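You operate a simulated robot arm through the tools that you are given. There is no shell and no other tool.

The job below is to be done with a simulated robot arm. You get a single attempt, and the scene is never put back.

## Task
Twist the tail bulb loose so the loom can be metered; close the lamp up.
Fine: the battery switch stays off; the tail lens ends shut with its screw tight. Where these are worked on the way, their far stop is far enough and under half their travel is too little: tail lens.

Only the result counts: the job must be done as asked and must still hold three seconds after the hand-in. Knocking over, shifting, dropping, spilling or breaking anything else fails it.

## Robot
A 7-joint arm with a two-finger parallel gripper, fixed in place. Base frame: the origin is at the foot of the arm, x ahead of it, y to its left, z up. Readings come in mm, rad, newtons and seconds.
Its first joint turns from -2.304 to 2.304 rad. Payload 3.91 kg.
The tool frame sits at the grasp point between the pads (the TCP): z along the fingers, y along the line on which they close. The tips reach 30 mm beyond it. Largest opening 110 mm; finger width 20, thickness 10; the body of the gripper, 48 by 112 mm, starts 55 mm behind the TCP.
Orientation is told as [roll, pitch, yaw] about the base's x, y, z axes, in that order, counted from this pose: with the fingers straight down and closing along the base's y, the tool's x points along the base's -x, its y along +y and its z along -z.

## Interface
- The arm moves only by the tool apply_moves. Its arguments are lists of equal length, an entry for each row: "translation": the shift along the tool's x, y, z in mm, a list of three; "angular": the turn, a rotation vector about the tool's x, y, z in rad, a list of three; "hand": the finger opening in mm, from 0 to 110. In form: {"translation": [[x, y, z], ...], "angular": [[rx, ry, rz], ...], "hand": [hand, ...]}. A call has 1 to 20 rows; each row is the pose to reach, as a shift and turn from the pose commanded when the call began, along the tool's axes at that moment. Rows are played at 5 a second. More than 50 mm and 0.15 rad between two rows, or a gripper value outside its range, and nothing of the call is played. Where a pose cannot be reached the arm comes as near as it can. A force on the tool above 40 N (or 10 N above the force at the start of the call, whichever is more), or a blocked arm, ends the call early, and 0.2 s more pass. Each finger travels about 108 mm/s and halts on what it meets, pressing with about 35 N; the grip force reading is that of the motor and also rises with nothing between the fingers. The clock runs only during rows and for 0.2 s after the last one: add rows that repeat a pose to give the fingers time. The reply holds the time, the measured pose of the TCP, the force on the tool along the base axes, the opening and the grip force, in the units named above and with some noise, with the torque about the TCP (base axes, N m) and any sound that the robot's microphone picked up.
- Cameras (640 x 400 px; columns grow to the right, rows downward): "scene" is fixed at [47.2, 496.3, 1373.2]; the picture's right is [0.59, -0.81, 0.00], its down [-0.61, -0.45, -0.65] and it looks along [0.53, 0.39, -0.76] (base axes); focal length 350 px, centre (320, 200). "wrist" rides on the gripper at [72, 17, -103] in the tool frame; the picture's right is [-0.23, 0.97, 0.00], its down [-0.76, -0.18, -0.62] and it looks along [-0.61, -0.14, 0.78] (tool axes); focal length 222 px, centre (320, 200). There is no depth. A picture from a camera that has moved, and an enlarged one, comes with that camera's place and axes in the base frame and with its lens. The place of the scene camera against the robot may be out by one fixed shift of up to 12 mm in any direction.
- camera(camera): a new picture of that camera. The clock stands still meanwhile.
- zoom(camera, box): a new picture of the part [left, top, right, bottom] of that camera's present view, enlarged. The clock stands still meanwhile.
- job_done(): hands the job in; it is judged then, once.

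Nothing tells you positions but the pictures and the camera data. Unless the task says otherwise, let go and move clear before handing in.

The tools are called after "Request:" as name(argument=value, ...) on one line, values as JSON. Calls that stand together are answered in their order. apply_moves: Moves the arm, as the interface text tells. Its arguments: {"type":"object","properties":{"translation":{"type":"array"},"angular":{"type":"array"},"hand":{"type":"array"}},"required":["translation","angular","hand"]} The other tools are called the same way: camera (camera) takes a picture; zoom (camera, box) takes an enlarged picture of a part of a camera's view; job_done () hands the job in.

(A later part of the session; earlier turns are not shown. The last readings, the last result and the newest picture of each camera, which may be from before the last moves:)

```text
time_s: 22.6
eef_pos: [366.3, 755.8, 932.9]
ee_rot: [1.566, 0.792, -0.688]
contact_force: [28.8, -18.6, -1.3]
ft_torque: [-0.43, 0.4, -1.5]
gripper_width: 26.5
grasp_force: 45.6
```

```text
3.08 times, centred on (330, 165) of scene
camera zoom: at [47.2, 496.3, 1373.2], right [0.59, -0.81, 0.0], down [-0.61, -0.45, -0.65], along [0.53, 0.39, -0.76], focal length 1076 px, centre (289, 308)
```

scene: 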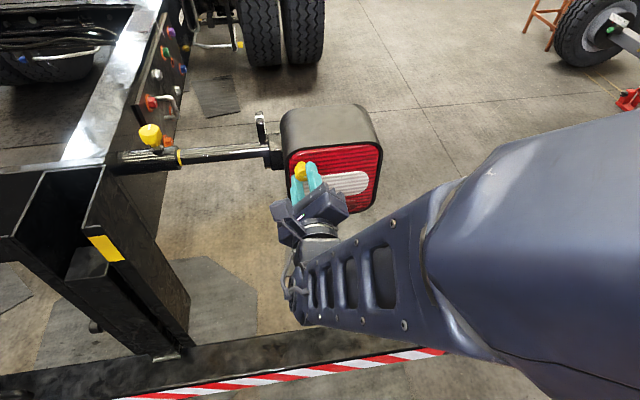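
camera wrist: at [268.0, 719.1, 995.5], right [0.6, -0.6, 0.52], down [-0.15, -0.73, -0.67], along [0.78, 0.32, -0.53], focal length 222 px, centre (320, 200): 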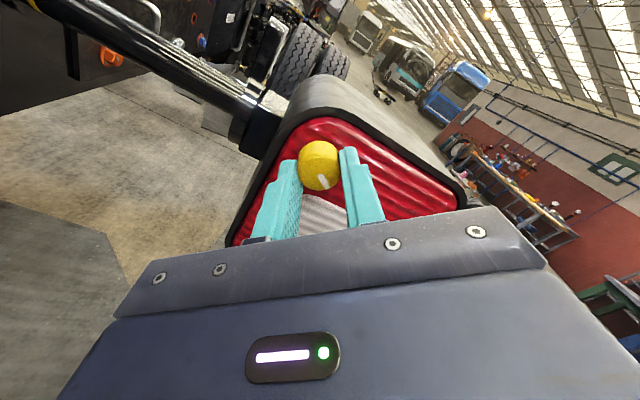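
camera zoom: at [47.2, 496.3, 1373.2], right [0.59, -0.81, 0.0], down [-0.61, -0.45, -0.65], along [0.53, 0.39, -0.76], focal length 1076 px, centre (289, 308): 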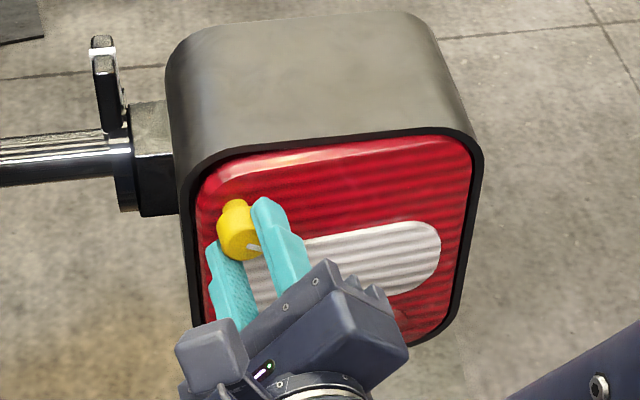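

The lens is opening from its left edge, hinged on the right. The +e load says the arc pulls sideways more than I assumed (hinge sits deeper), so I'll adjust and keep following.

Request:
apply_moves(translation=[[-1.75, 1.78, -0.25], [-4.14, 4.2, -7.3], [-6.74, 6.84, -14.4], [-6.74, 6.84, -14.4]], angular=[[0, 0, 0], [0.028, 0.028, 0], [0.057, 0.056, 0], [0.057, 0.056, 0]], hand=[24, 24, 24, 24])

Request:
zoom(camera="wrist", box=[220, 70, 480, 250])

Request:
zoom(camera="scene", box=[260, 100, 400, 230])

```text
time_s: 23.6
eef_pos: [360.3, 738.0, 933.9]
ee_rot: [1.568, 0.793, -0.603]
contact_force: [14.0, 2.7, -0.9]
ft_torque: [0.18, -0.1, 0.88]
gripper_width: 26.6
grasp_force: 45.1
```

```text
2.22 times, centred on (350, 160) of wrist
camera zoom: at [270.2, 675.2, 995.9], right [0.7, -0.48, 0.52], down [-0.02, -0.75, -0.67], along [0.71, 0.46, -0.53], focal length 494 px, centre (253, 289)
```

zoom: 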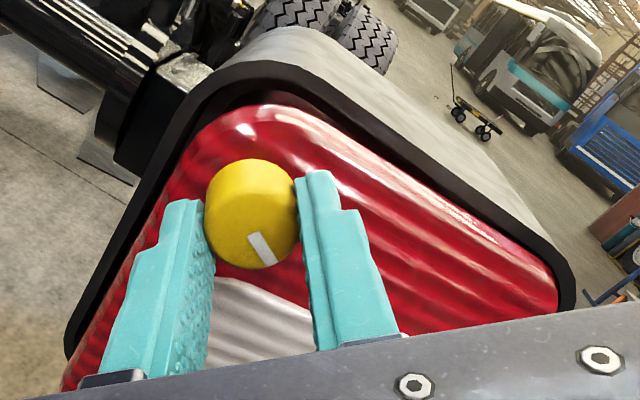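

```text
3.08 times, centred on (330, 165) of scene
camera zoom: at [47.2, 496.3, 1373.2], right [0.59, -0.81, 0.0], down [-0.61, -0.45, -0.65], along [0.53, 0.39, -0.76], focal length 1076 px, centre (289, 308)
```

zoom: 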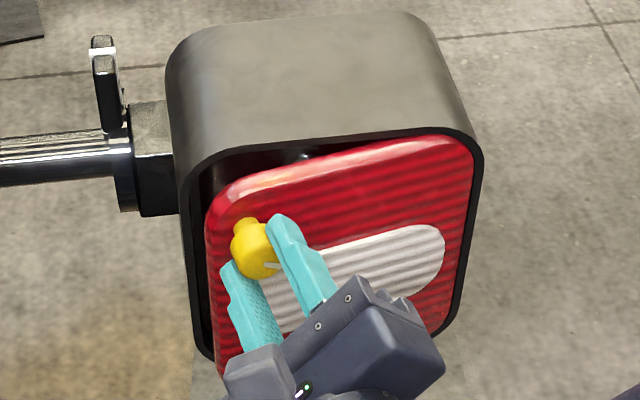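

The lens is about 11° open and loads are low, so the arc model fits. I'll continue to about 23°.

Request:
apply_moves(translation=[[-2.6, 2.6, -7.3], [-5.3, 5.4, -14.2], [-8.3, 8.4, -21.1], [-11.5, 11.7, -27.6], [-11.5, 11.7, -27.6]], angular=[[0.039, 0.039, 0], [0.078, 0.077, 0], [0.114, 0.112, 0], [0.15, 0.147, 0], [0.15, 0.147, 0]], hand=[24, 24, 24, 24, 24])

Request:
camera(camera="wrist")

Request:
camera(camera="scene")

```text
time_s: 24.8
eef_pos: [357.8, 714.6, 932.3]
ee_rot: [1.567, 0.793, -0.443]
contact_force: [-20.6, 6.6, -1.6]
ft_torque: [-0.09, 0.03, 0.93]
gripper_width: 26.4
grasp_force: 45.1
out of reach, approached as far as the arm can: row 4, 5
```

```text
taken
camera wrist: at [279.2, 637.7, 996.0], right [0.77, -0.36, 0.52], down [0.1, -0.74, -0.67], along [0.63, 0.57, -0.53], focal length 222 px, centre (320, 200)
```

wrist: 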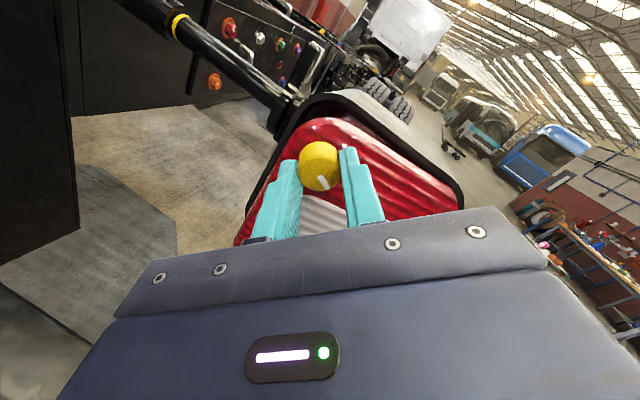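

```text
taken
```

scene: 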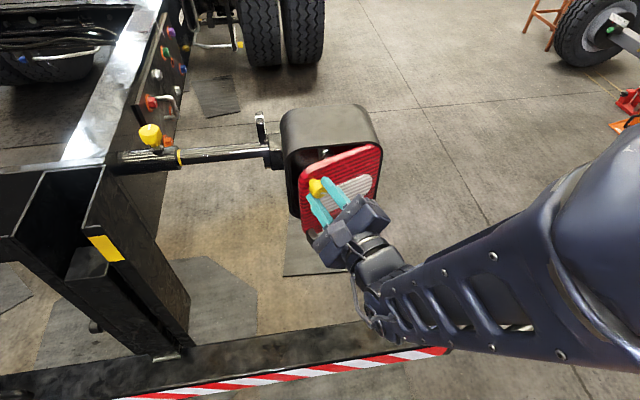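

The arm hits a joint limit at this roll, but the lens is about 20° open. I'll release the knob, back off, and see whether the lens stays.

Request:
apply_moves(translation=[[0, 0, 0], [0, 0, 0], [0, 0, 0], [0, 0, -20], [0, 0, -45], [0, 0, -70]], angular=[[0, 0, 0], [0, 0, 0], [0, 0, 0], [0, 0, 0], [0, 0, 0], [0, 0, 0]], hand=[35, 50, 60, 60, 60, 60])

Request:
camera(camera="wrist")

Request:
camera(camera="scene")

```text
time_s: 26.2
eef_pos: [330.4, 651.5, 932.8]
ee_rot: [1.567, 0.793, -0.445]
contact_force: [-0.2, -0.4, -0.6]
ft_torque: [0.0, 0.01, 0.01]
gripper_width: 60.3
grasp_force: 0.1
```

```text
taken
camera wrist: at [251.3, 574.1, 995.9], right [0.77, -0.37, 0.52], down [0.1, -0.74, -0.67], along [0.63, 0.56, -0.53], focal length 222 px, centre (320, 200)
```

wrist: 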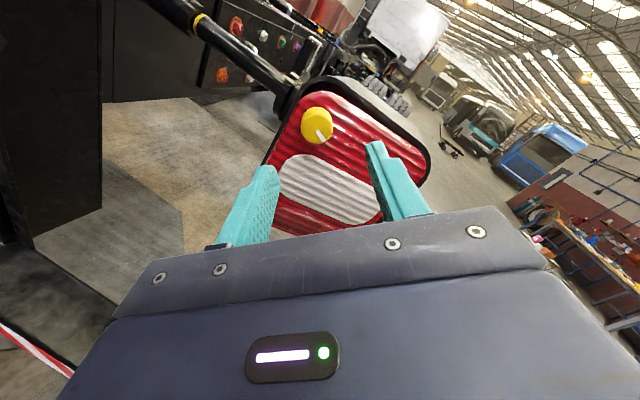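

```text
taken
```

scene: 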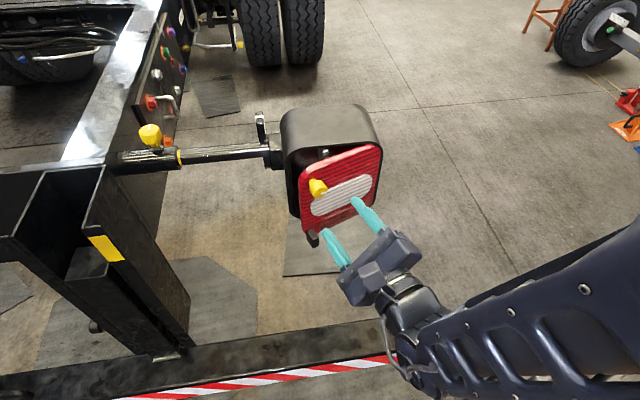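

The lens stays open by itself at about 20°. A finger pointing straight down behind the lens is the easier way to swing it further, so I'll back off and unwind the wrist roll first.

Request:
apply_moves(translation=[[0, 0, -20], [0, 0, -40], [0, 0, -40], [0, 0, -40], [0, 0, -40], [0, 0, -40], [0, 0, -40], [0, 0, -40], [0, 0, -40], [0, 0, -40], [0, 0, -40], [0, 0, -40], [0, 0, -40], [0, 0, -40], [0, 0, -40], [0, 0, -40], [0, 0, -40], [0, 0, -40], [0, 0, -40], [0, 0, -40]], angular=[[0, 0, 0], [0, 0, 0.14], [0, 0, 0.28], [0, 0, 0.42], [0, 0, 0.56], [0, 0, 0.7], [0, 0, 0.84], [0, 0, 0.98], [0, 0, 1.12], [0, 0, 1.26], [0, 0, 1.4], [0, 0, 1.54], [0, 0, 1.68], [0, 0, 1.82], [0, 0, 1.96], [0, 0, 2.1], [0, 0, 2.24], [0, 0, 2.38], [0, 0, 2.52], [0, 0, 2.66]], hand=[60, 60, 60, 60, 60, 60, 60, 60, 60, 60, 60, 60, 60, 60, 60, 60, 60, 60, 60, 60])

Request:
camera(camera="wrist")

Request:
zoom(camera="scene", box=[260, 100, 400, 250])

```text
time_s: 30.4
eef_pos: [313.7, 614.7, 933.7]
ee_rot: [-1.568, -0.314, 2.696]
contact_force: [-0.5, 0.8, -0.8]
ft_torque: [-0.04, 0.03, 0.01]
gripper_width: 59.7
grasp_force: 0.0
```

```text
taken
camera wrist: at [326.2, 493.8, 894.6], right [-0.47, 0.22, -0.86], down [-0.87, -0.27, 0.41], along [-0.14, 0.94, 0.32], focal length 222 px, centre (320, 200)
```

wrist: 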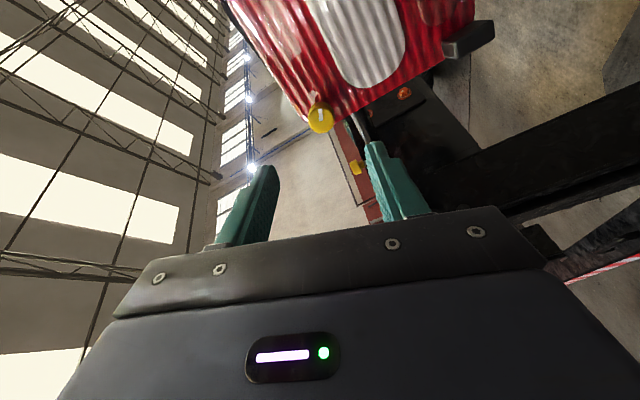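

```text
2.67 times, centred on (330, 175) of scene
camera zoom: at [47.2, 496.3, 1373.2], right [0.59, -0.81, 0.0], down [-0.61, -0.45, -0.65], along [0.53, 0.39, -0.76], focal length 932 px, centre (293, 267)
```

zoom: 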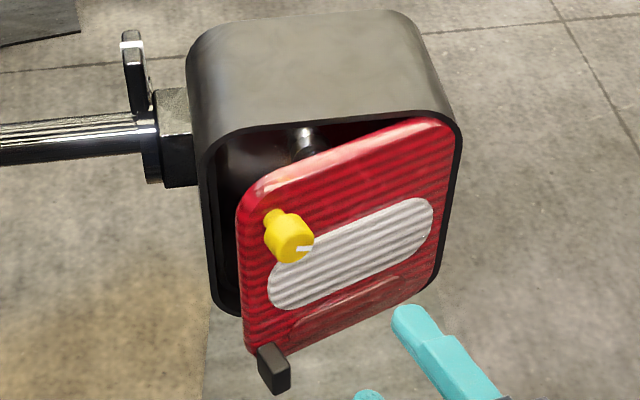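

Inside the housing I can see a metal bulb base near the middle. I'll finish unwinding the roll, then tip the tool down and raise it above the lamp.

Request:
apply_moves(translation=[[0, 0, 0], [0, 0, 0], [0, 0, 0], [0, 0, 0], [0, 0, 0], [0, 0, 0], [0, 0, 0], [0, 0, 0], [0, 0, 0]], angular=[[0, 0, 0.14], [0, 0, 0.28], [0, 0, 0.42], [0, 0, 0.56], [0, 0, 0.7], [0, 0, 0.84], [0, 0, 0.98], [0, 0, 1.12], [0, 0, 1.26]], hand=[60, 60, 60, 60, 60, 60, 60, 60, 60])

Request:
apply_moves(translation=[[-14, 0, 0], [-28, 0, 0], [-42, 0, 0], [-56, 0, 0], [-70, 0, 0], [-84, 0, 0], [-98, 0, 0], [-112, 0, 0], [-120, 0, 0], [-120, 0, 0], [-120, 0, 0], [-120, 0, 0]], angular=[[0, 0.135, 0], [0, 0.27, 0], [0, 0.405, 0], [0, 0.54, 0], [0, 0.675, 0], [0, 0.81, 0], [0, 0.945, 0], [0, 1.08, 0], [0, 1.215, 0], [0, 1.35, 0], [0, 1.485, 0], [0, 1.571, 0]], hand=[50, 40, 30, 20, 10, 0, 0, 0, 0, 0, 0, 0])

Request:
camera(camera="wrist")

Request:
camera(camera="scene")

```text
time_s: 32.4
eef_pos: [310.2, 614.2, 932.5]
ee_rot: [0.064, -1.567, 1.049]
contact_force: [-1.1, 0.8, 0.7]
ft_torque: [0.0, -0.02, -0.05]
gripper_width: 60.0
grasp_force: 0.0
```

```text
time_s: 35.0
eef_pos: [312.6, 615.3, 1053.3]
ee_rot: [0.001, 0.004, 1.126]
contact_force: [0.6, 0.0, 0.5]
ft_torque: [0.01, 0.0, 0.02]
gripper_width: 0.1
grasp_force: 35.1
```

```text
taken
camera wrist: at [266.7, 556.0, 1156.5], right [-0.78, 0.62, 0.0], down [0.49, 0.61, 0.62], along [0.39, 0.48, -0.78], focal length 222 px, centre (320, 200)
```

wrist: 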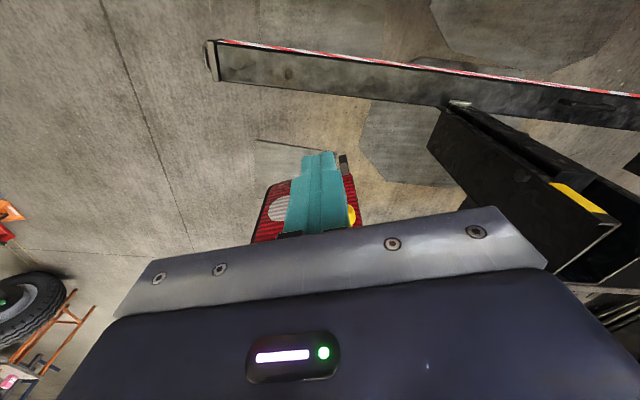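

```text
taken
```

scene: 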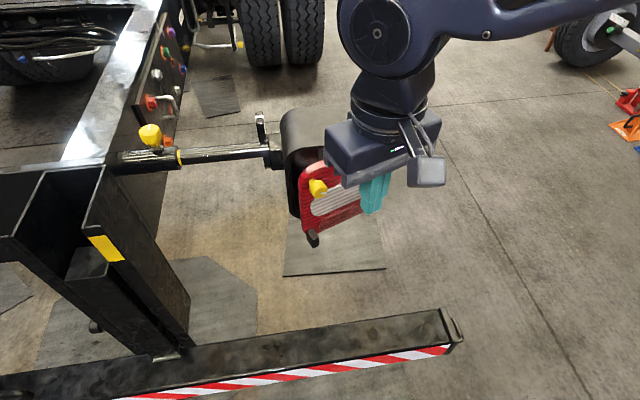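

The tool now points straight down with closed fingers at 1053 mm height. I'll move above the gap between lens and housing, near [388, 781], staying well above the housing top.

Request:
apply_moves(translation=[[-40, 1, 0], [-80, 1.5, 0], [-120, 2, 0], [-160, 3, 0], [-182, 3.2, 0], [-182, 3.2, 15], [-182, 3.2, 15]], angular=[[0, 0, 0.08], [0, 0, 0.16], [0, 0, 0.24], [0, 0, 0.32], [0, 0, 0.34], [0, 0, 0.34], [0, 0, 0.34]], hand=[0, 0, 0, 0, 0, 0, 0])

Request:
camera(camera="wrist")

Request:
zoom(camera="scene", box=[240, 60, 420, 240])

```text
time_s: 36.6
eef_pos: [385.5, 781.0, 1036.2]
ee_rot: [-0.001, 0.003, 0.785]
contact_force: [0.6, 0.4, -0.1]
ft_torque: [0.01, 0.01, -0.01]
gripper_width: 0.0
grasp_force: 35.0
```

```text
taken
camera wrist: at [323.8, 741.1, 1138.8], right [-0.53, 0.85, 0.0], down [0.67, 0.41, 0.62], along [0.53, 0.33, -0.78], focal length 222 px, centre (320, 200)
```

wrist: 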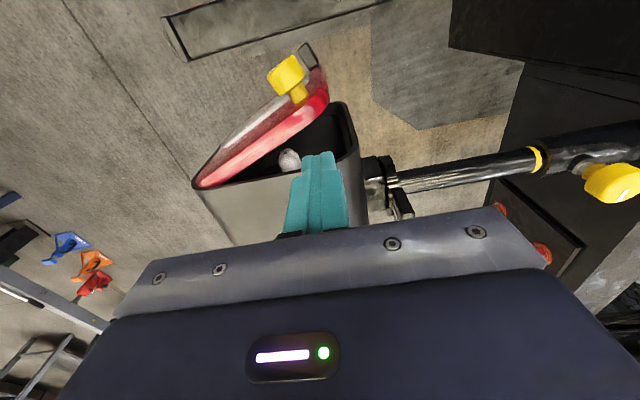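

```text
2.22 times, centred on (330, 150) of scene
camera zoom: at [47.2, 496.3, 1373.2], right [0.59, -0.81, 0.0], down [-0.61, -0.45, -0.65], along [0.53, 0.39, -0.76], focal length 777 px, centre (298, 311)
```

zoom: 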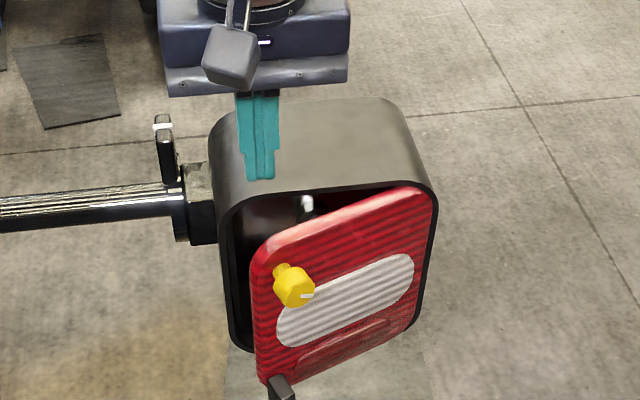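

Both views show the opening from above, with the fingers hovering over the housing's upper left. I'll zoom in on the gap.

Request:
zoom(camera="wrist", box=[190, 30, 390, 210])

```text
2.22 times, centred on (290, 120) of wrist
camera zoom: at [323.8, 741.1, 1138.8], right [-0.53, 0.85, 0.0], down [0.67, 0.41, 0.62], along [0.53, 0.33, -0.78], focal length 494 px, centre (387, 378)
```

zoom: 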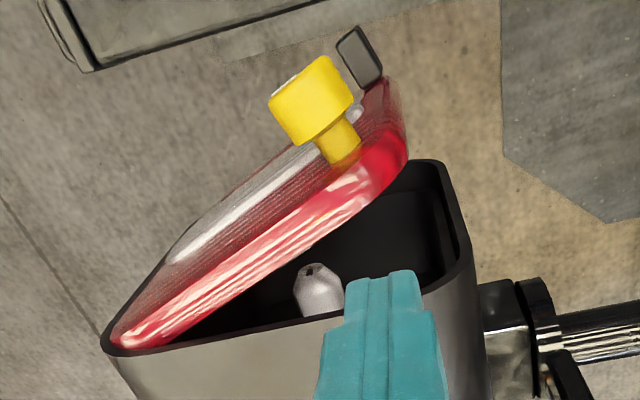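

The lens' upper left corner stands off the housing by about 25 mm. I'll turn the hand so the fingers open along the lens normal, spread them to 110 mm, and straddle the lens with one finger behind its left edge and one well in front of the knob.

Request:
apply_moves(translation=[[10, 2, 0], [20, 4, 0], [30, 6, 0], [40, 8, 0], [50, 10, 0], [57.7, 10.4, 0], [57.7, 10.4, 0], [57.7, 10.4, 0], [57.7, 10.4, 0], [57.7, 10.4, 0], [57.7, 10.4, 0], [57.7, 10.4, 0]], angular=[[0, 0, 0.135], [0, 0, 0.27], [0, 0, 0.405], [0, 0, 0.54], [0, 0, 0.675], [0, 0, 0.81], [0, 0, 0.945], [0, 0, 1.08], [0, 0, 1.215], [0, 0, 1.35], [0, 0, 1.485], [0, 0, 1.571]], hand=[0, 0, 0, 20, 40, 60, 80, 100, 110, 110, 110, 110])

Request:
camera(camera="wrist")

Request:
zoom(camera="scene", box=[240, 60, 420, 240])

```text
time_s: 39.2
eef_pos: [341.0, 745.8, 1036.5]
ee_rot: [-0.002, 0.0, -0.786]
contact_force: [-0.3, -0.6, -0.7]
ft_torque: [0.03, 0.02, 0.02]
gripper_width: 109.7
grasp_force: 0.0
```

```text
taken
camera wrist: at [301.3, 810.2, 1139.9], right [0.85, 0.53, 0.0], down [0.41, -0.66, 0.62], along [0.33, -0.53, -0.78], focal length 222 px, centre (320, 200)
```

wrist: 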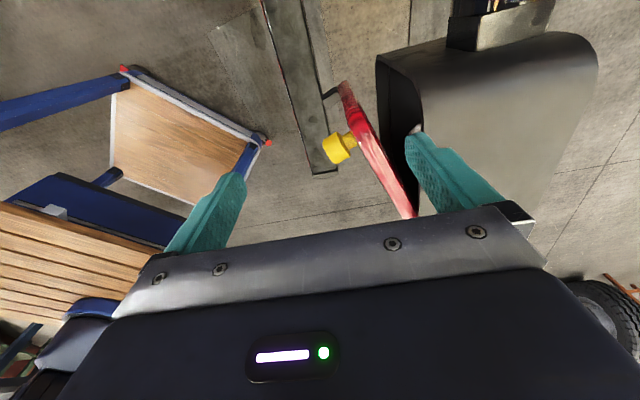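

```text
2.22 times, centred on (330, 150) of scene
camera zoom: at [47.2, 496.3, 1373.2], right [0.59, -0.81, 0.0], down [-0.61, -0.45, -0.65], along [0.53, 0.39, -0.76], focal length 777 px, centre (298, 311)
```

zoom: 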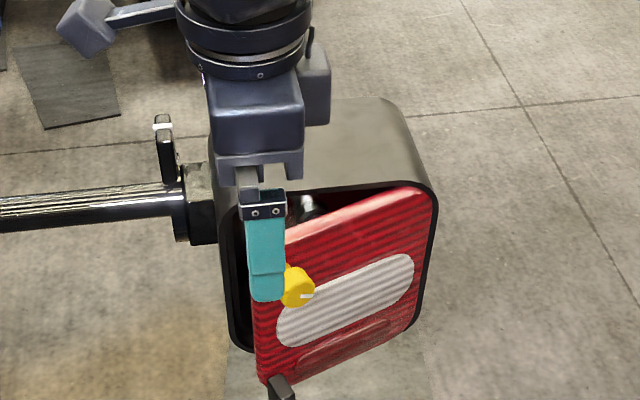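

Clear view along the lens edge: one finger sits over the front, the other over the gap side. I'll zoom to judge where the inner finger would come down.

Request:
zoom(camera="wrist", box=[300, 60, 500, 240])

```text
2.22 times, centred on (400, 150) of wrist
camera zoom: at [301.3, 810.2, 1139.9], right [0.85, 0.53, 0.0], down [0.41, -0.66, 0.62], along [0.33, -0.53, -0.78], focal length 494 px, centre (142, 311)
```

zoom: 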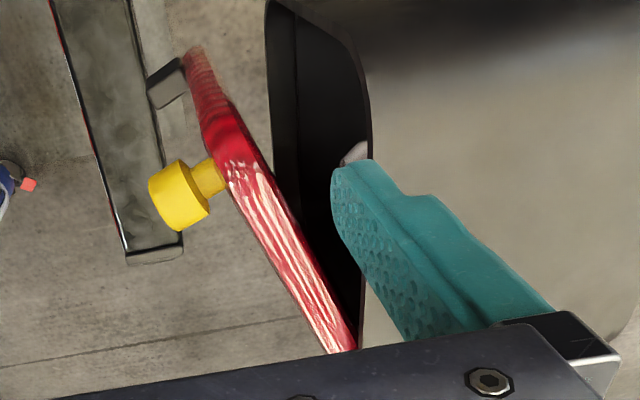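

The inner finger would come down about 7 mm behind the lens and 19 mm in front of the housing rim. I'll descend so the tips reach about 35 mm below the lens top.

Request:
apply_moves(translation=[[0, 0, 20], [0, 0, 40], [0, 0, 60], [0, 0, 75], [0, 0, 88], [0, 0, 88]], angular=[[0, 0, 0], [0, 0, 0], [0, 0, 0], [0, 0, 0], [0, 0, 0], [0, 0, 0]], hand=[110, 110, 110, 110, 110, 110])

Request:
camera(camera="wrist")

Request:
zoom(camera="scene", box=[240, 60, 420, 240])

```text
time_s: 40.6
eef_pos: [339.2, 747.1, 950.0]
ee_rot: [-0.001, 0.001, -0.788]
contact_force: [0.5, -0.3, -0.1]
ft_torque: [0.0, -0.05, -0.01]
gripper_width: 110.0
grasp_force: 0.1
```

```text
taken
camera wrist: at [301.2, 809.4, 1053.1], right [0.85, 0.53, 0.0], down [0.41, -0.66, 0.62], along [0.33, -0.53, -0.78], focal length 222 px, centre (320, 200)
```

wrist: 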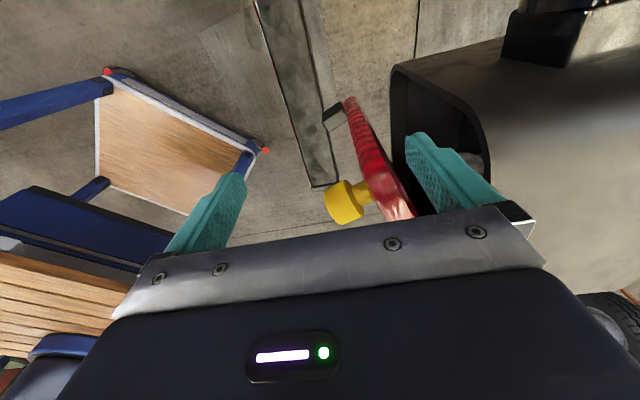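

```text
2.22 times, centred on (330, 150) of scene
camera zoom: at [47.2, 496.3, 1373.2], right [0.59, -0.81, 0.0], down [-0.61, -0.45, -0.65], along [0.53, 0.39, -0.76], focal length 777 px, centre (298, 311)
```

zoom: 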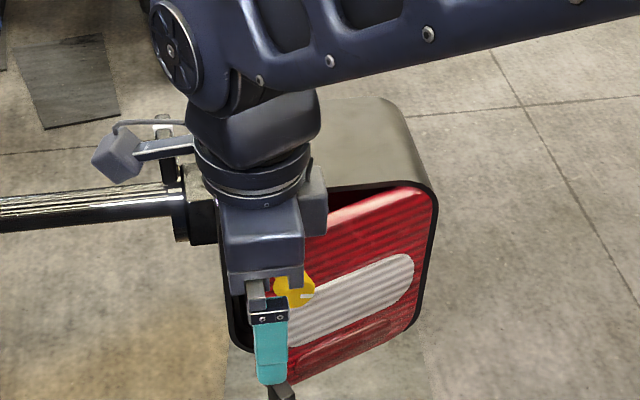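

The inner finger is behind the lens with no contact. I'll now swing the lens open along its arc, turning the hand with it and keeping the finger near the lens' free edge.

Request:
apply_moves(translation=[[-7, -0.5, 0], [-15, -1, 0], [-22.2, -2.9, 0], [-33, -15, 0], [-45.6, -26.6, 0], [-59.3, -36.8, 0], [-74, -45.6, 0]], angular=[[0, 0, -0.12], [0, 0, -0.24], [0, 0, -0.355], [0, 0, -0.45], [0, 0, -0.55], [0, 0, -0.65], [0, 0, -0.75]], hand=[110, 110, 110, 110, 110, 110, 110])

Request:
camera(camera="wrist")

Request:
camera(camera="scene")

```text
time_s: 42.2
eef_pos: [359.9, 661.7, 950.6]
ee_rot: [-0.002, 0.002, -0.033]
contact_force: [0.8, -0.8, -0.7]
ft_torque: [-0.01, -0.01, -0.02]
gripper_width: 109.8
grasp_force: 0.1
```

```text
taken
camera wrist: at [288.3, 681.7, 1052.7], right [0.26, 0.97, 0.0], down [0.76, -0.2, 0.62], along [0.6, -0.16, -0.78], focal length 222 px, centre (320, 200)
```

wrist: 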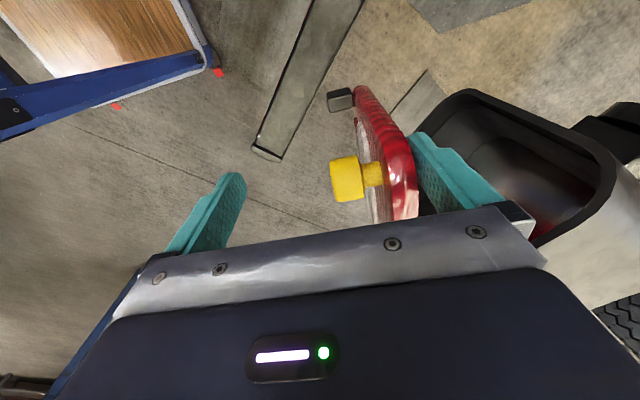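

```text
taken
```

scene: 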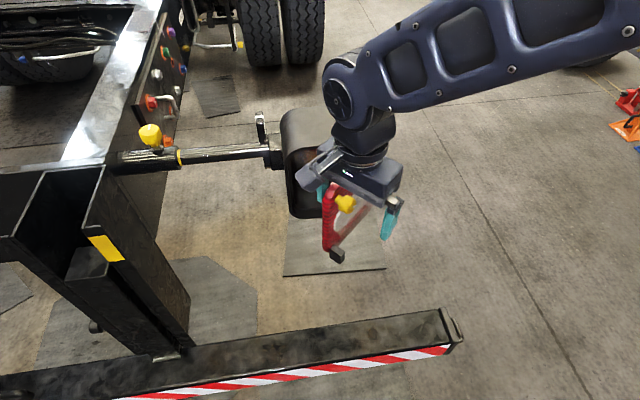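

The lens follows the finger with negligible force, now around 43° open. I'll carry on along the arc toward its stop.

Request:
apply_moves(translation=[[-6.2, -15.9, 0], [-14, -31.1, 0], [-23.4, -45.4, 0], [-34.1, -58.8, 0], [-46.1, -70.9, 0], [-59.3, -81.9, 0]], angular=[[0, 0, -0.1], [0, 0, -0.2], [0, 0, -0.3], [0, 0, -0.4], [0, 0, -0.5], [0, 0, -0.6]], hand=[110, 110, 110, 110, 110, 110])

Request:
camera(camera="wrist")

Request:
camera(camera="scene")

```text
time_s: 43.6
eef_pos: [414.6, 580.5, 949.8]
ee_rot: [0.0, 0.001, 0.568]
contact_force: [0.9, 0.5, -0.5]
ft_torque: [-0.03, -0.05, -0.01]
gripper_width: 110.1
grasp_force: 0.1
```

```text
taken
camera wrist: at [345.7, 554.8, 1052.3], right [-0.33, 0.94, 0.0], down [0.74, 0.26, 0.62], along [0.59, 0.21, -0.78], focal length 222 px, centre (320, 200)
```

wrist: 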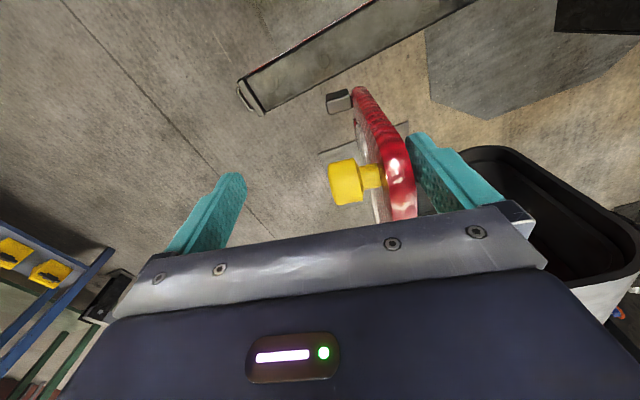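

```text
taken
```

scene: 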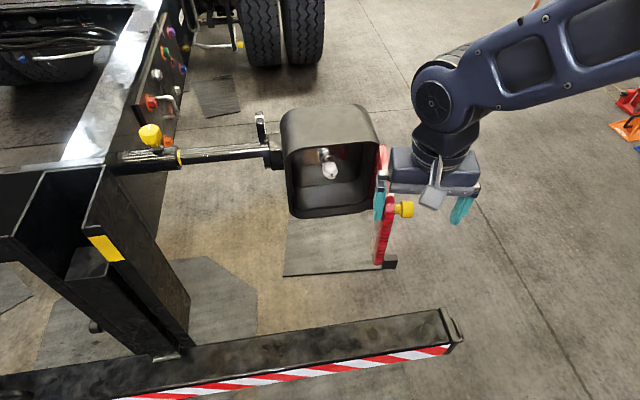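

The lens is about 77° open and the bulb is in plain view inside the housing. I'll push on toward the stop with the same arc pattern.

Request:
apply_moves(translation=[[-6.2, -15.9, 0], [-14, -31.1, 0], [-23.4, -45.4, 0], [-34.1, -58.8, 0]], angular=[[0, 0, -0.1], [0, 0, -0.2], [0, 0, -0.3], [0, 0, -0.4]], hand=[110, 110, 110, 110])

Request:
camera(camera="wrist")

Request:
camera(camera="scene")

```text
time_s: 44.6
eef_pos: [475.7, 547.6, 948.6]
ee_rot: [-0.002, 0.003, 0.969]
contact_force: [-1.0, 0.2, 1.0]
ft_torque: [-0.01, -0.03, -0.01]
gripper_width: 110.2
grasp_force: 0.0
```

```text
taken
camera wrist: at [421.4, 498.0, 1051.8], right [-0.67, 0.74, 0.0], down [0.58, 0.53, 0.62], along [0.46, 0.42, -0.78], focal length 222 px, centre (320, 200)
```

wrist: 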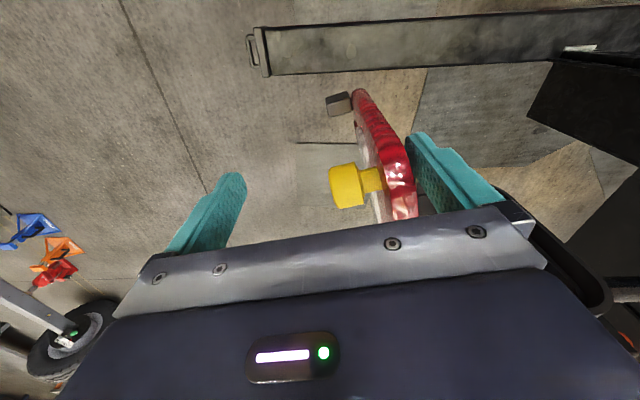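

```text
taken
```

scene: 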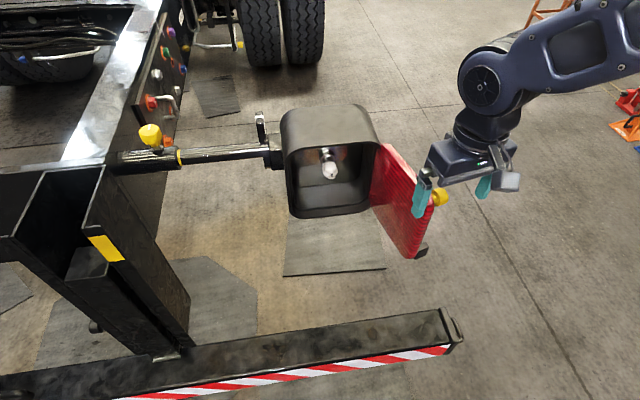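

It's at about 100°, still without a stop. I'll go a little further to make sure the travel is well used.

Request:
apply_moves(translation=[[-6.2, -15.9, 0], [-14, -31.1, 0], [-23.4, -45.4, 0]], angular=[[0, 0, -0.1], [0, 0, -0.2], [0, 0, -0.3]], hand=[110, 110, 110])

Request:
camera(camera="wrist")

Request:
zoom(camera="scene", box=[260, 80, 460, 280])

```text
time_s: 45.2
eef_pos: [495.6, 545.1, 949.9]
ee_rot: [0.007, 0.002, 1.155]
contact_force: [-12.2, 8.8, -2.6]
ft_torque: [-0.12, -0.24, -0.33]
gripper_width: 110.0
grasp_force: 0.6
stopped in row 3: the force on the tool passed its limit at 55 N (the readings are from after the stop); the commanded pose is now the measured one
```

```text
taken
camera wrist: at [453.0, 486.0, 1052.2], right [-0.8, 0.6, 0.01], down [0.48, 0.62, 0.62], along [0.37, 0.5, -0.78], focal length 222 px, centre (320, 200)
```

wrist: 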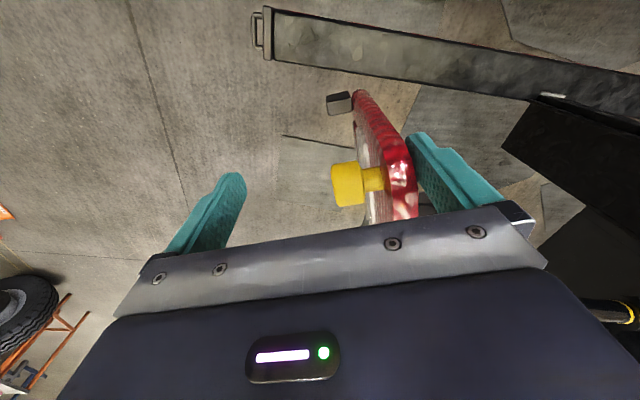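

```text
2.00 times, centred on (360, 180) of scene
camera zoom: at [47.2, 496.3, 1373.2], right [0.59, -0.81, 0.0], down [-0.61, -0.45, -0.65], along [0.53, 0.39, -0.76], focal length 699 px, centre (240, 240)
```

zoom: 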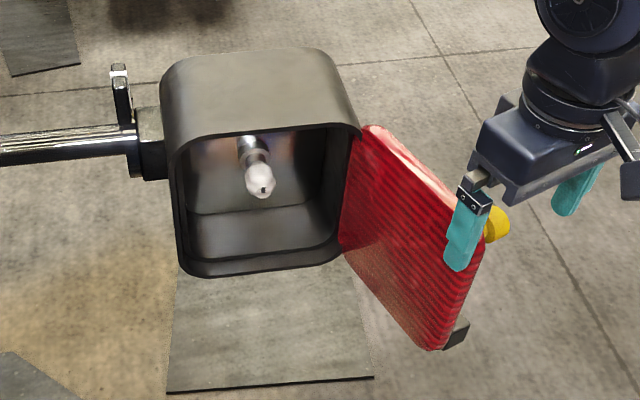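

The lens reached its far stop at about 110°, and the bulb with its metal socket is clearly visible inside. I'll back the finger off the lens and lift clear.

Request:
apply_moves(translation=[[0, 8, 0], [0, 16, 0], [0, 18, -30], [0, 18, -70], [0, 18, -110], [0, 18, -110]], angular=[[0, 0, 0], [0, 0, 0], [0, 0, 0], [0, 0, 0], [0, 0, 0], [0, 0, 0]], hand=[110, 110, 110, 110, 110, 110])

Request:
camera(camera="scene")

```text
time_s: 46.6
eef_pos: [481.2, 552.6, 1058.9]
ee_rot: [0.007, 0.002, 1.154]
contact_force: [-0.9, -0.5, -0.3]
ft_torque: [0.02, -0.04, 0.03]
gripper_width: 110.0
grasp_force: 0.1
```

```text
taken
```

scene: 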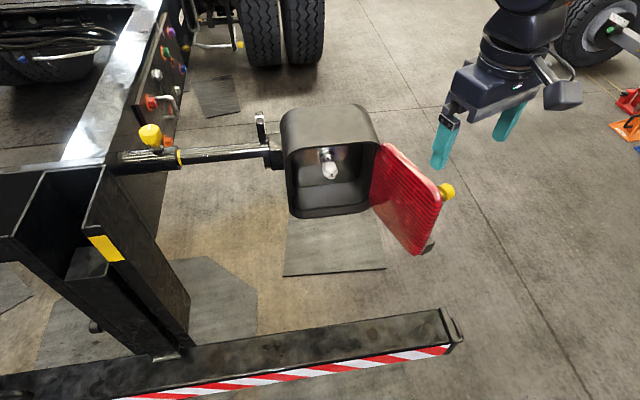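

The lens stays at the stop. I'll bring the hand back in front of the lamp, then tilt it horizontal at bulb height.

Request:
apply_moves(translation=[[4, 35, 0], [8, 70, 0], [12, 105, 0], [16, 140, 0], [20, 175, 0], [22.2, 195.7, 0]], angular=[[0, 0, 0.07], [0, 0, 0.14], [0, 0, 0.21], [0, 0, 0.28], [0, 0, 0.35], [0, 0, 0.369]], hand=[110, 100, 90, 80, 70, 60])

Request:
apply_moves(translation=[[0, 0, 15], [0, 0, 30], [0, 0, 45], [0, 0, 60], [0, 0, 75], [0, 0, 90], [0, 0, 105], [0, 0, 120], [0, 0, 135], [0, 0, 150], [0, 0, 165], [0, 0, 175]], angular=[[0, -0.131, 0], [0, -0.262, 0], [0, -0.393, 0], [0, -0.524, 0], [0, -0.655, 0], [0, -0.786, 0], [0, -0.917, 0], [0, -1.048, 0], [0, -1.179, 0], [0, -1.31, 0], [0, -1.441, 0], [0, -1.571, 0]], hand=[60, 60, 60, 60, 60, 60, 60, 60, 60, 60, 60, 60])

Request:
camera(camera="wrist")

Request:
camera(camera="scene")

```text
time_s: 48.0
eef_pos: [294.5, 609.2, 1060.2]
ee_rot: [0.008, 0.003, 0.783]
contact_force: [-0.6, 0.1, -0.1]
ft_torque: [0.01, 0.02, 0.01]
gripper_width: 59.9
grasp_force: 0.1
```

```text
time_s: 50.6
eef_pos: [293.2, 610.7, 886.0]
ee_rot: [1.361, -1.564, -0.575]
contact_force: [0.5, 0.8, -0.3]
ft_torque: [-0.01, 0.0, -0.02]
gripper_width: 59.9
grasp_force: 0.1
```

```text
taken
camera wrist: at [208.4, 549.9, 812.9], right [-0.69, 0.69, 0.23], down [-0.31, -0.57, 0.76], along [0.66, 0.45, 0.6], focal length 222 px, centre (320, 200)
```

wrist: 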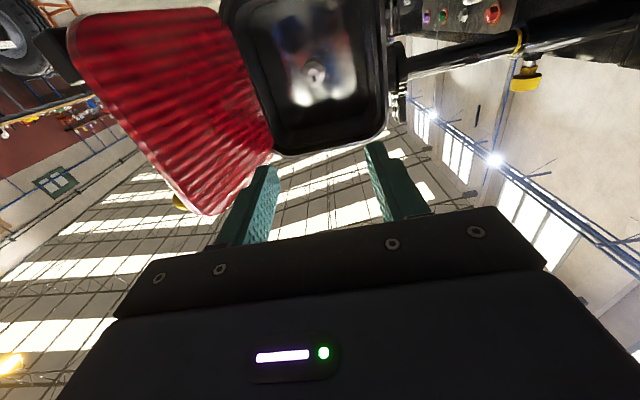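

```text
taken
```

scene: 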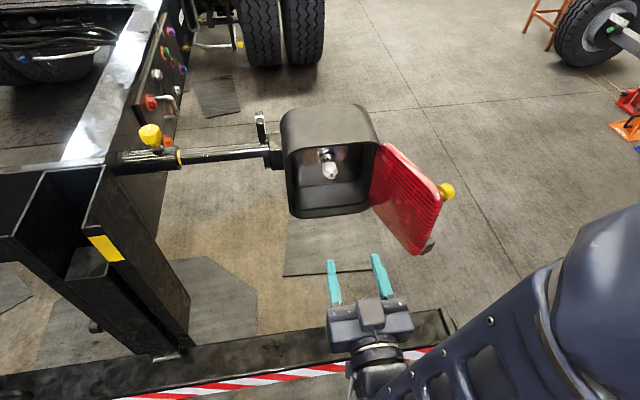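

Request:
zoom(camera="wrist", box=[220, 0, 420, 160])

Request:
zoom(camera="scene", box=[275, 95, 395, 225])

Request:
zoom(camera="scene", box=[305, 135, 355, 190])

```text
2.50 times, centred on (320, 80) of wrist
camera zoom: at [208.4, 549.9, 812.9], right [-0.69, 0.69, 0.23], down [-0.31, -0.57, 0.76], along [0.66, 0.45, 0.6], focal length 555 px, centre (320, 500)
```

zoom: 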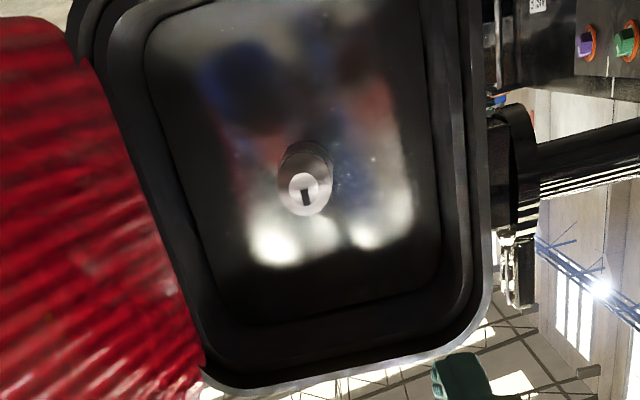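

```text
3.08 times, centred on (335, 160) of scene
camera zoom: at [47.2, 496.3, 1373.2], right [0.59, -0.81, 0.0], down [-0.61, -0.45, -0.65], along [0.53, 0.39, -0.76], focal length 1076 px, centre (274, 323)
```

zoom: 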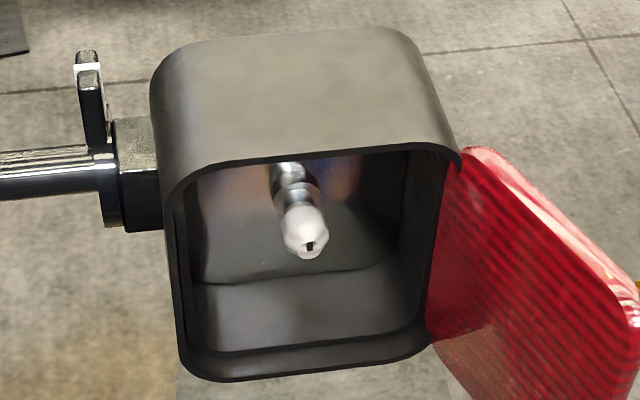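

```text
7.27 times, centred on (330, 162) of scene
camera zoom: at [47.2, 496.3, 1373.2], right [0.59, -0.81, 0.0], down [-0.61, -0.45, -0.65], along [0.53, 0.39, -0.76], focal length 2543 px, centre (247, 473)
```

zoom: 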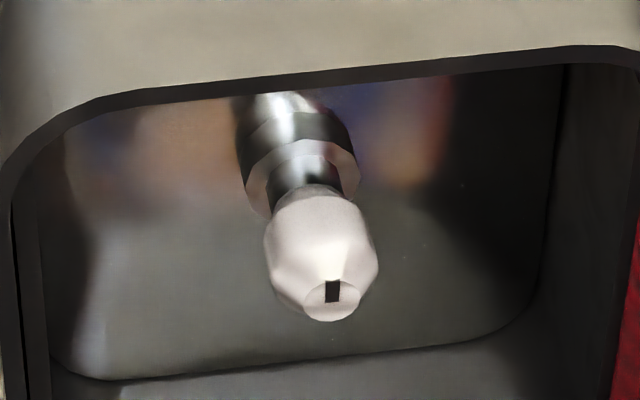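

The bulb is a 31 mm globe on the lamp's axis, its tip near e=-219, h≈877, z≈862 (about 25 mm inside the rim), with a black mark pointing up. I'll advance to a standoff just outside the rim.

Request:
apply_moves(translation=[[12, -3, 35], [24, -5.5, 70], [24, -5.5, 105], [24, -5.5, 140], [24, -5.5, 160], [24, -5.5, 160]], angular=[[0, 0, 0], [0, 0, 0], [0, 0, 0], [0, 0, 0], [0, 0, 0], [0, 0, 0]], hand=[60, 60, 60, 60, 60, 60])

Request:
camera(camera="wrist")

Request:
zoom(camera="scene", box=[275, 95, 395, 225])

```text
time_s: 52.0
eef_pos: [410.0, 721.2, 860.9]
ee_rot: [1.079, -1.564, -0.294]
contact_force: [-0.5, -0.2, -0.1]
ft_torque: [0.01, -0.03, 0.01]
gripper_width: 60.0
grasp_force: 0.0
```

```text
taken
camera wrist: at [325.2, 659.2, 788.1], right [-0.69, 0.69, 0.23], down [-0.31, -0.57, 0.76], along [0.66, 0.45, 0.6], focal length 222 px, centre (320, 200)
```

wrist: 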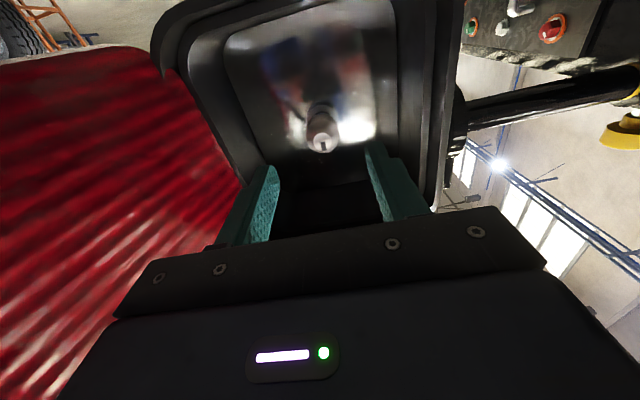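

```text
3.08 times, centred on (335, 160) of scene
camera zoom: at [47.2, 496.3, 1373.2], right [0.59, -0.81, 0.0], down [-0.61, -0.45, -0.65], along [0.53, 0.39, -0.76], focal length 1076 px, centre (274, 323)
```

zoom: 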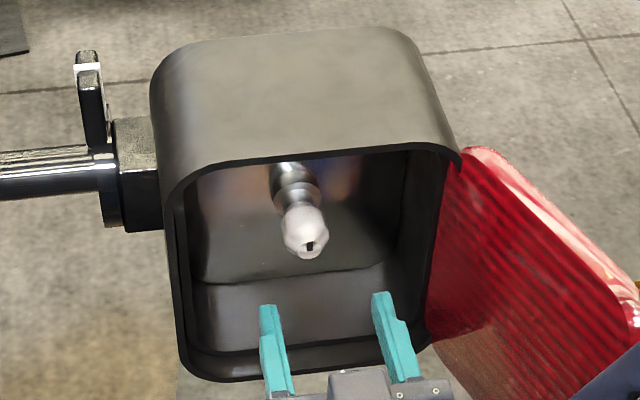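

The fingers are centred just outside the rim. I'll zoom on the bulb from here to refine its position.

Request:
zoom(camera="wrist", box=[240, 80, 420, 220])

```text
2.86 times, centred on (330, 150) of wrist
camera zoom: at [325.2, 659.2, 788.1], right [-0.69, 0.69, 0.23], down [-0.31, -0.57, 0.76], along [0.66, 0.45, 0.6], focal length 635 px, centre (291, 343)
```

zoom: 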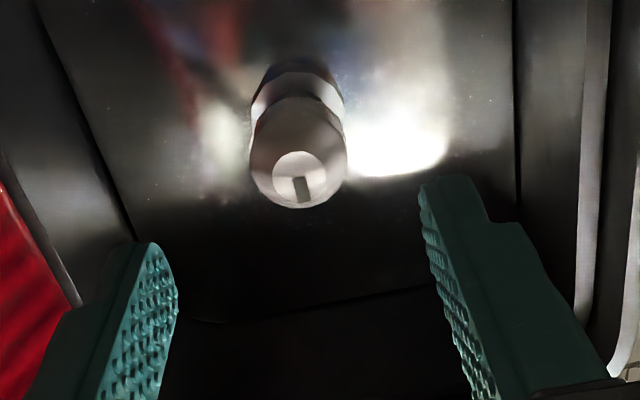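

The bulb tip is about 65 mm ahead on the tool axis, 1–2 mm toward +y. I'll advance 62 mm so the pads straddle the widest part of the globe.

Request:
apply_moves(translation=[[0, 1.5, 20], [0, 1.5, 40], [0, 1.5, 55], [0, 1.5, 62], [0, 1.5, 62]], angular=[[0, 0, 0], [0, 0, 0], [0, 0, 0], [0, 0, 0], [0, 0, 0]], hand=[60, 60, 60, 60, 60])

Request:
zoom(camera="wrist", box=[240, 80, 420, 220])

Request:
zoom(camera="scene", box=[275, 95, 395, 225])

```text
time_s: 53.2
eef_pos: [453.9, 764.2, 859.6]
ee_rot: [1.061, -1.563, -0.276]
contact_force: [0.6, -0.3, -0.1]
ft_torque: [0.0, 0.02, -0.02]
gripper_width: 59.9
grasp_force: 0.0
```

```text
2.86 times, centred on (330, 150) of wrist
camera zoom: at [368.9, 703.7, 787.7], right [-0.69, 0.69, 0.23], down [-0.31, -0.57, 0.76], along [0.66, 0.45, 0.6], focal length 635 px, centre (291, 343)
```

zoom: 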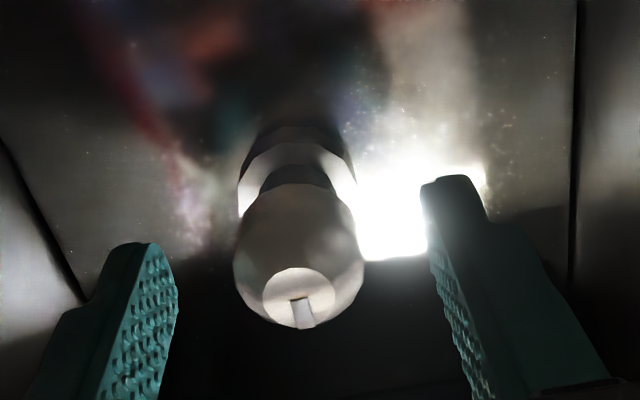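

```text
3.08 times, centred on (335, 160) of scene
camera zoom: at [47.2, 496.3, 1373.2], right [0.59, -0.81, 0.0], down [-0.61, -0.45, -0.65], along [0.53, 0.39, -0.76], focal length 1076 px, centre (274, 323)
```

zoom: 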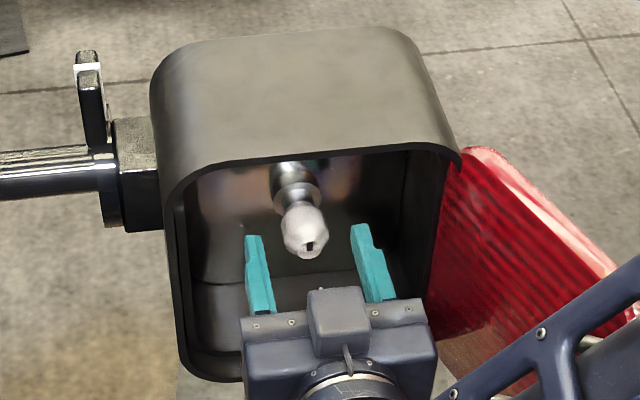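

Well centred: the tip is about 5 mm past the TCP and the pads reach past the widest part. I'll go 4 mm deeper, trim 1.5 mm in y, and close gently on the globe.

Request:
apply_moves(translation=[[0, 1.5, 4], [0, 1.5, 4], [0, 1.5, 4], [0, 1.5, 4], [0, 1.5, 4]], angular=[[0, 0, 0], [0, 0, 0], [0, 0, 0], [0, 0, 0], [0, 0, 0]], hand=[60, 45, 36, 28, 28])

Request:
zoom(camera="wrist", box=[240, 80, 420, 220])

Request:
zoom(camera="scene", box=[275, 95, 395, 225])

```text
time_s: 54.4
eef_pos: [456.8, 768.0, 859.8]
ee_rot: [1.001, -1.564, -0.22]
contact_force: [3.3, -9.0, -0.8]
ft_torque: [0.09, -0.05, -0.29]
gripper_width: 30.2
grasp_force: 44.9
```

```text
2.86 times, centred on (330, 150) of wrist
camera zoom: at [371.4, 707.3, 787.7], right [-0.69, 0.69, 0.23], down [-0.31, -0.57, 0.76], along [0.66, 0.45, 0.6], focal length 635 px, centre (291, 343)
```

zoom: 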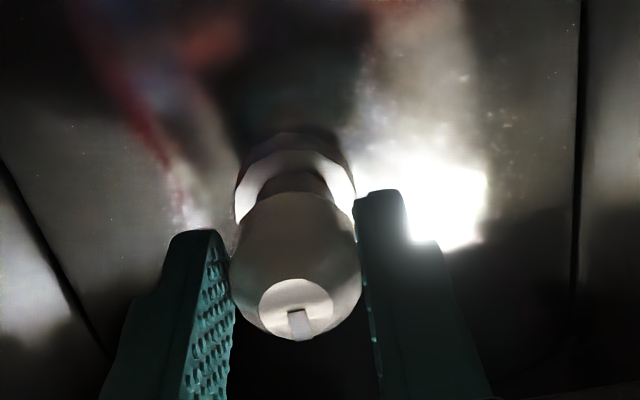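

```text
3.08 times, centred on (335, 160) of scene
camera zoom: at [47.2, 496.3, 1373.2], right [0.59, -0.81, 0.0], down [-0.61, -0.45, -0.65], along [0.53, 0.39, -0.76], focal length 1076 px, centre (274, 323)
```

zoom: 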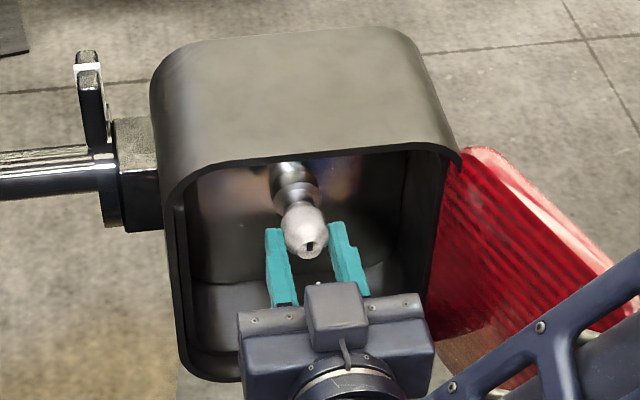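

The globe is held at 30 mm with a small side load. I'll trim 0.6 mm and start twisting counter-clockwise.

Request:
apply_moves(translation=[[0, -0.6, 0], [0, -0.6, 0], [0, -0.6, 0], [0, -0.6, 0], [0, -0.6, 0]], angular=[[0, 0, 0], [0, 0, -0.1], [0, 0, -0.2], [0, 0, -0.3], [0, 0, -0.4]], hand=[28, 28, 28, 28, 28])

Request:
zoom(camera="wrist", box=[240, 80, 420, 220])

Request:
zoom(camera="scene", box=[275, 95, 395, 225])

```text
time_s: 55.6
eef_pos: [457.6, 766.7, 860.1]
ee_rot: [-1.557, -1.175, 2.34]
contact_force: [11.6, -32.6, -2.3]
ft_torque: [0.19, 0.01, -0.97]
gripper_width: 30.1
grasp_force: 45.1
```

```text
2.86 times, centred on (330, 150) of wrist
camera zoom: at [393.4, 685.1, 787.1], right [-0.7, 0.7, -0.17], down [-0.53, -0.34, 0.77], along [0.48, 0.63, 0.61], focal length 635 px, centre (291, 343)
```

zoom: 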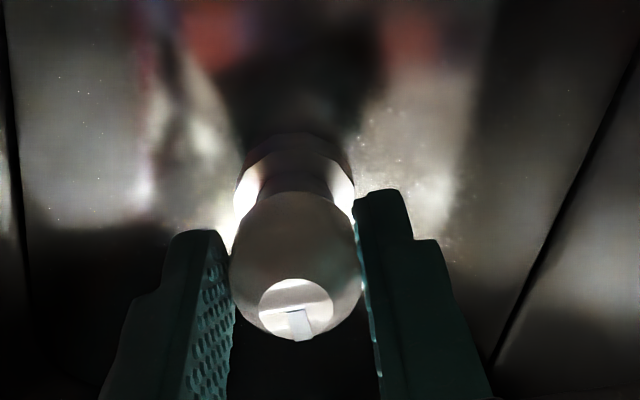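

```text
3.08 times, centred on (335, 160) of scene
camera zoom: at [47.2, 496.3, 1373.2], right [0.59, -0.81, 0.0], down [-0.61, -0.45, -0.65], along [0.53, 0.39, -0.76], focal length 1076 px, centre (274, 323)
```

zoom: 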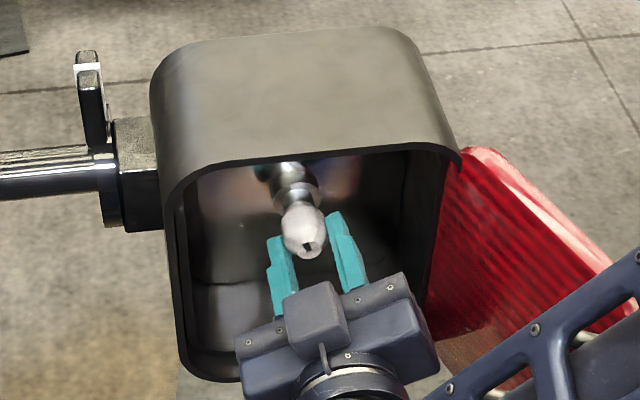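

The bulb follows the twist, but there's a 31 N side load along e. I'll relieve that before turning further.

Request:
apply_moves(translation=[[0.4, -0.9, 0], [0.8, -1.84, 0], [0.8, -1.84, 0]], angular=[[0, 0, 0], [0, 0, 0], [0, 0, 0]], hand=[28, 28, 28])

```text
time_s: 56.4
eef_pos: [459.0, 767.3, 861.2]
ee_rot: [-1.563, -1.176, 2.348]
contact_force: [18.9, -6.2, -3.2]
ft_torque: [-0.1, 0.21, -0.48]
gripper_width: 30.3
grasp_force: 45.1
```

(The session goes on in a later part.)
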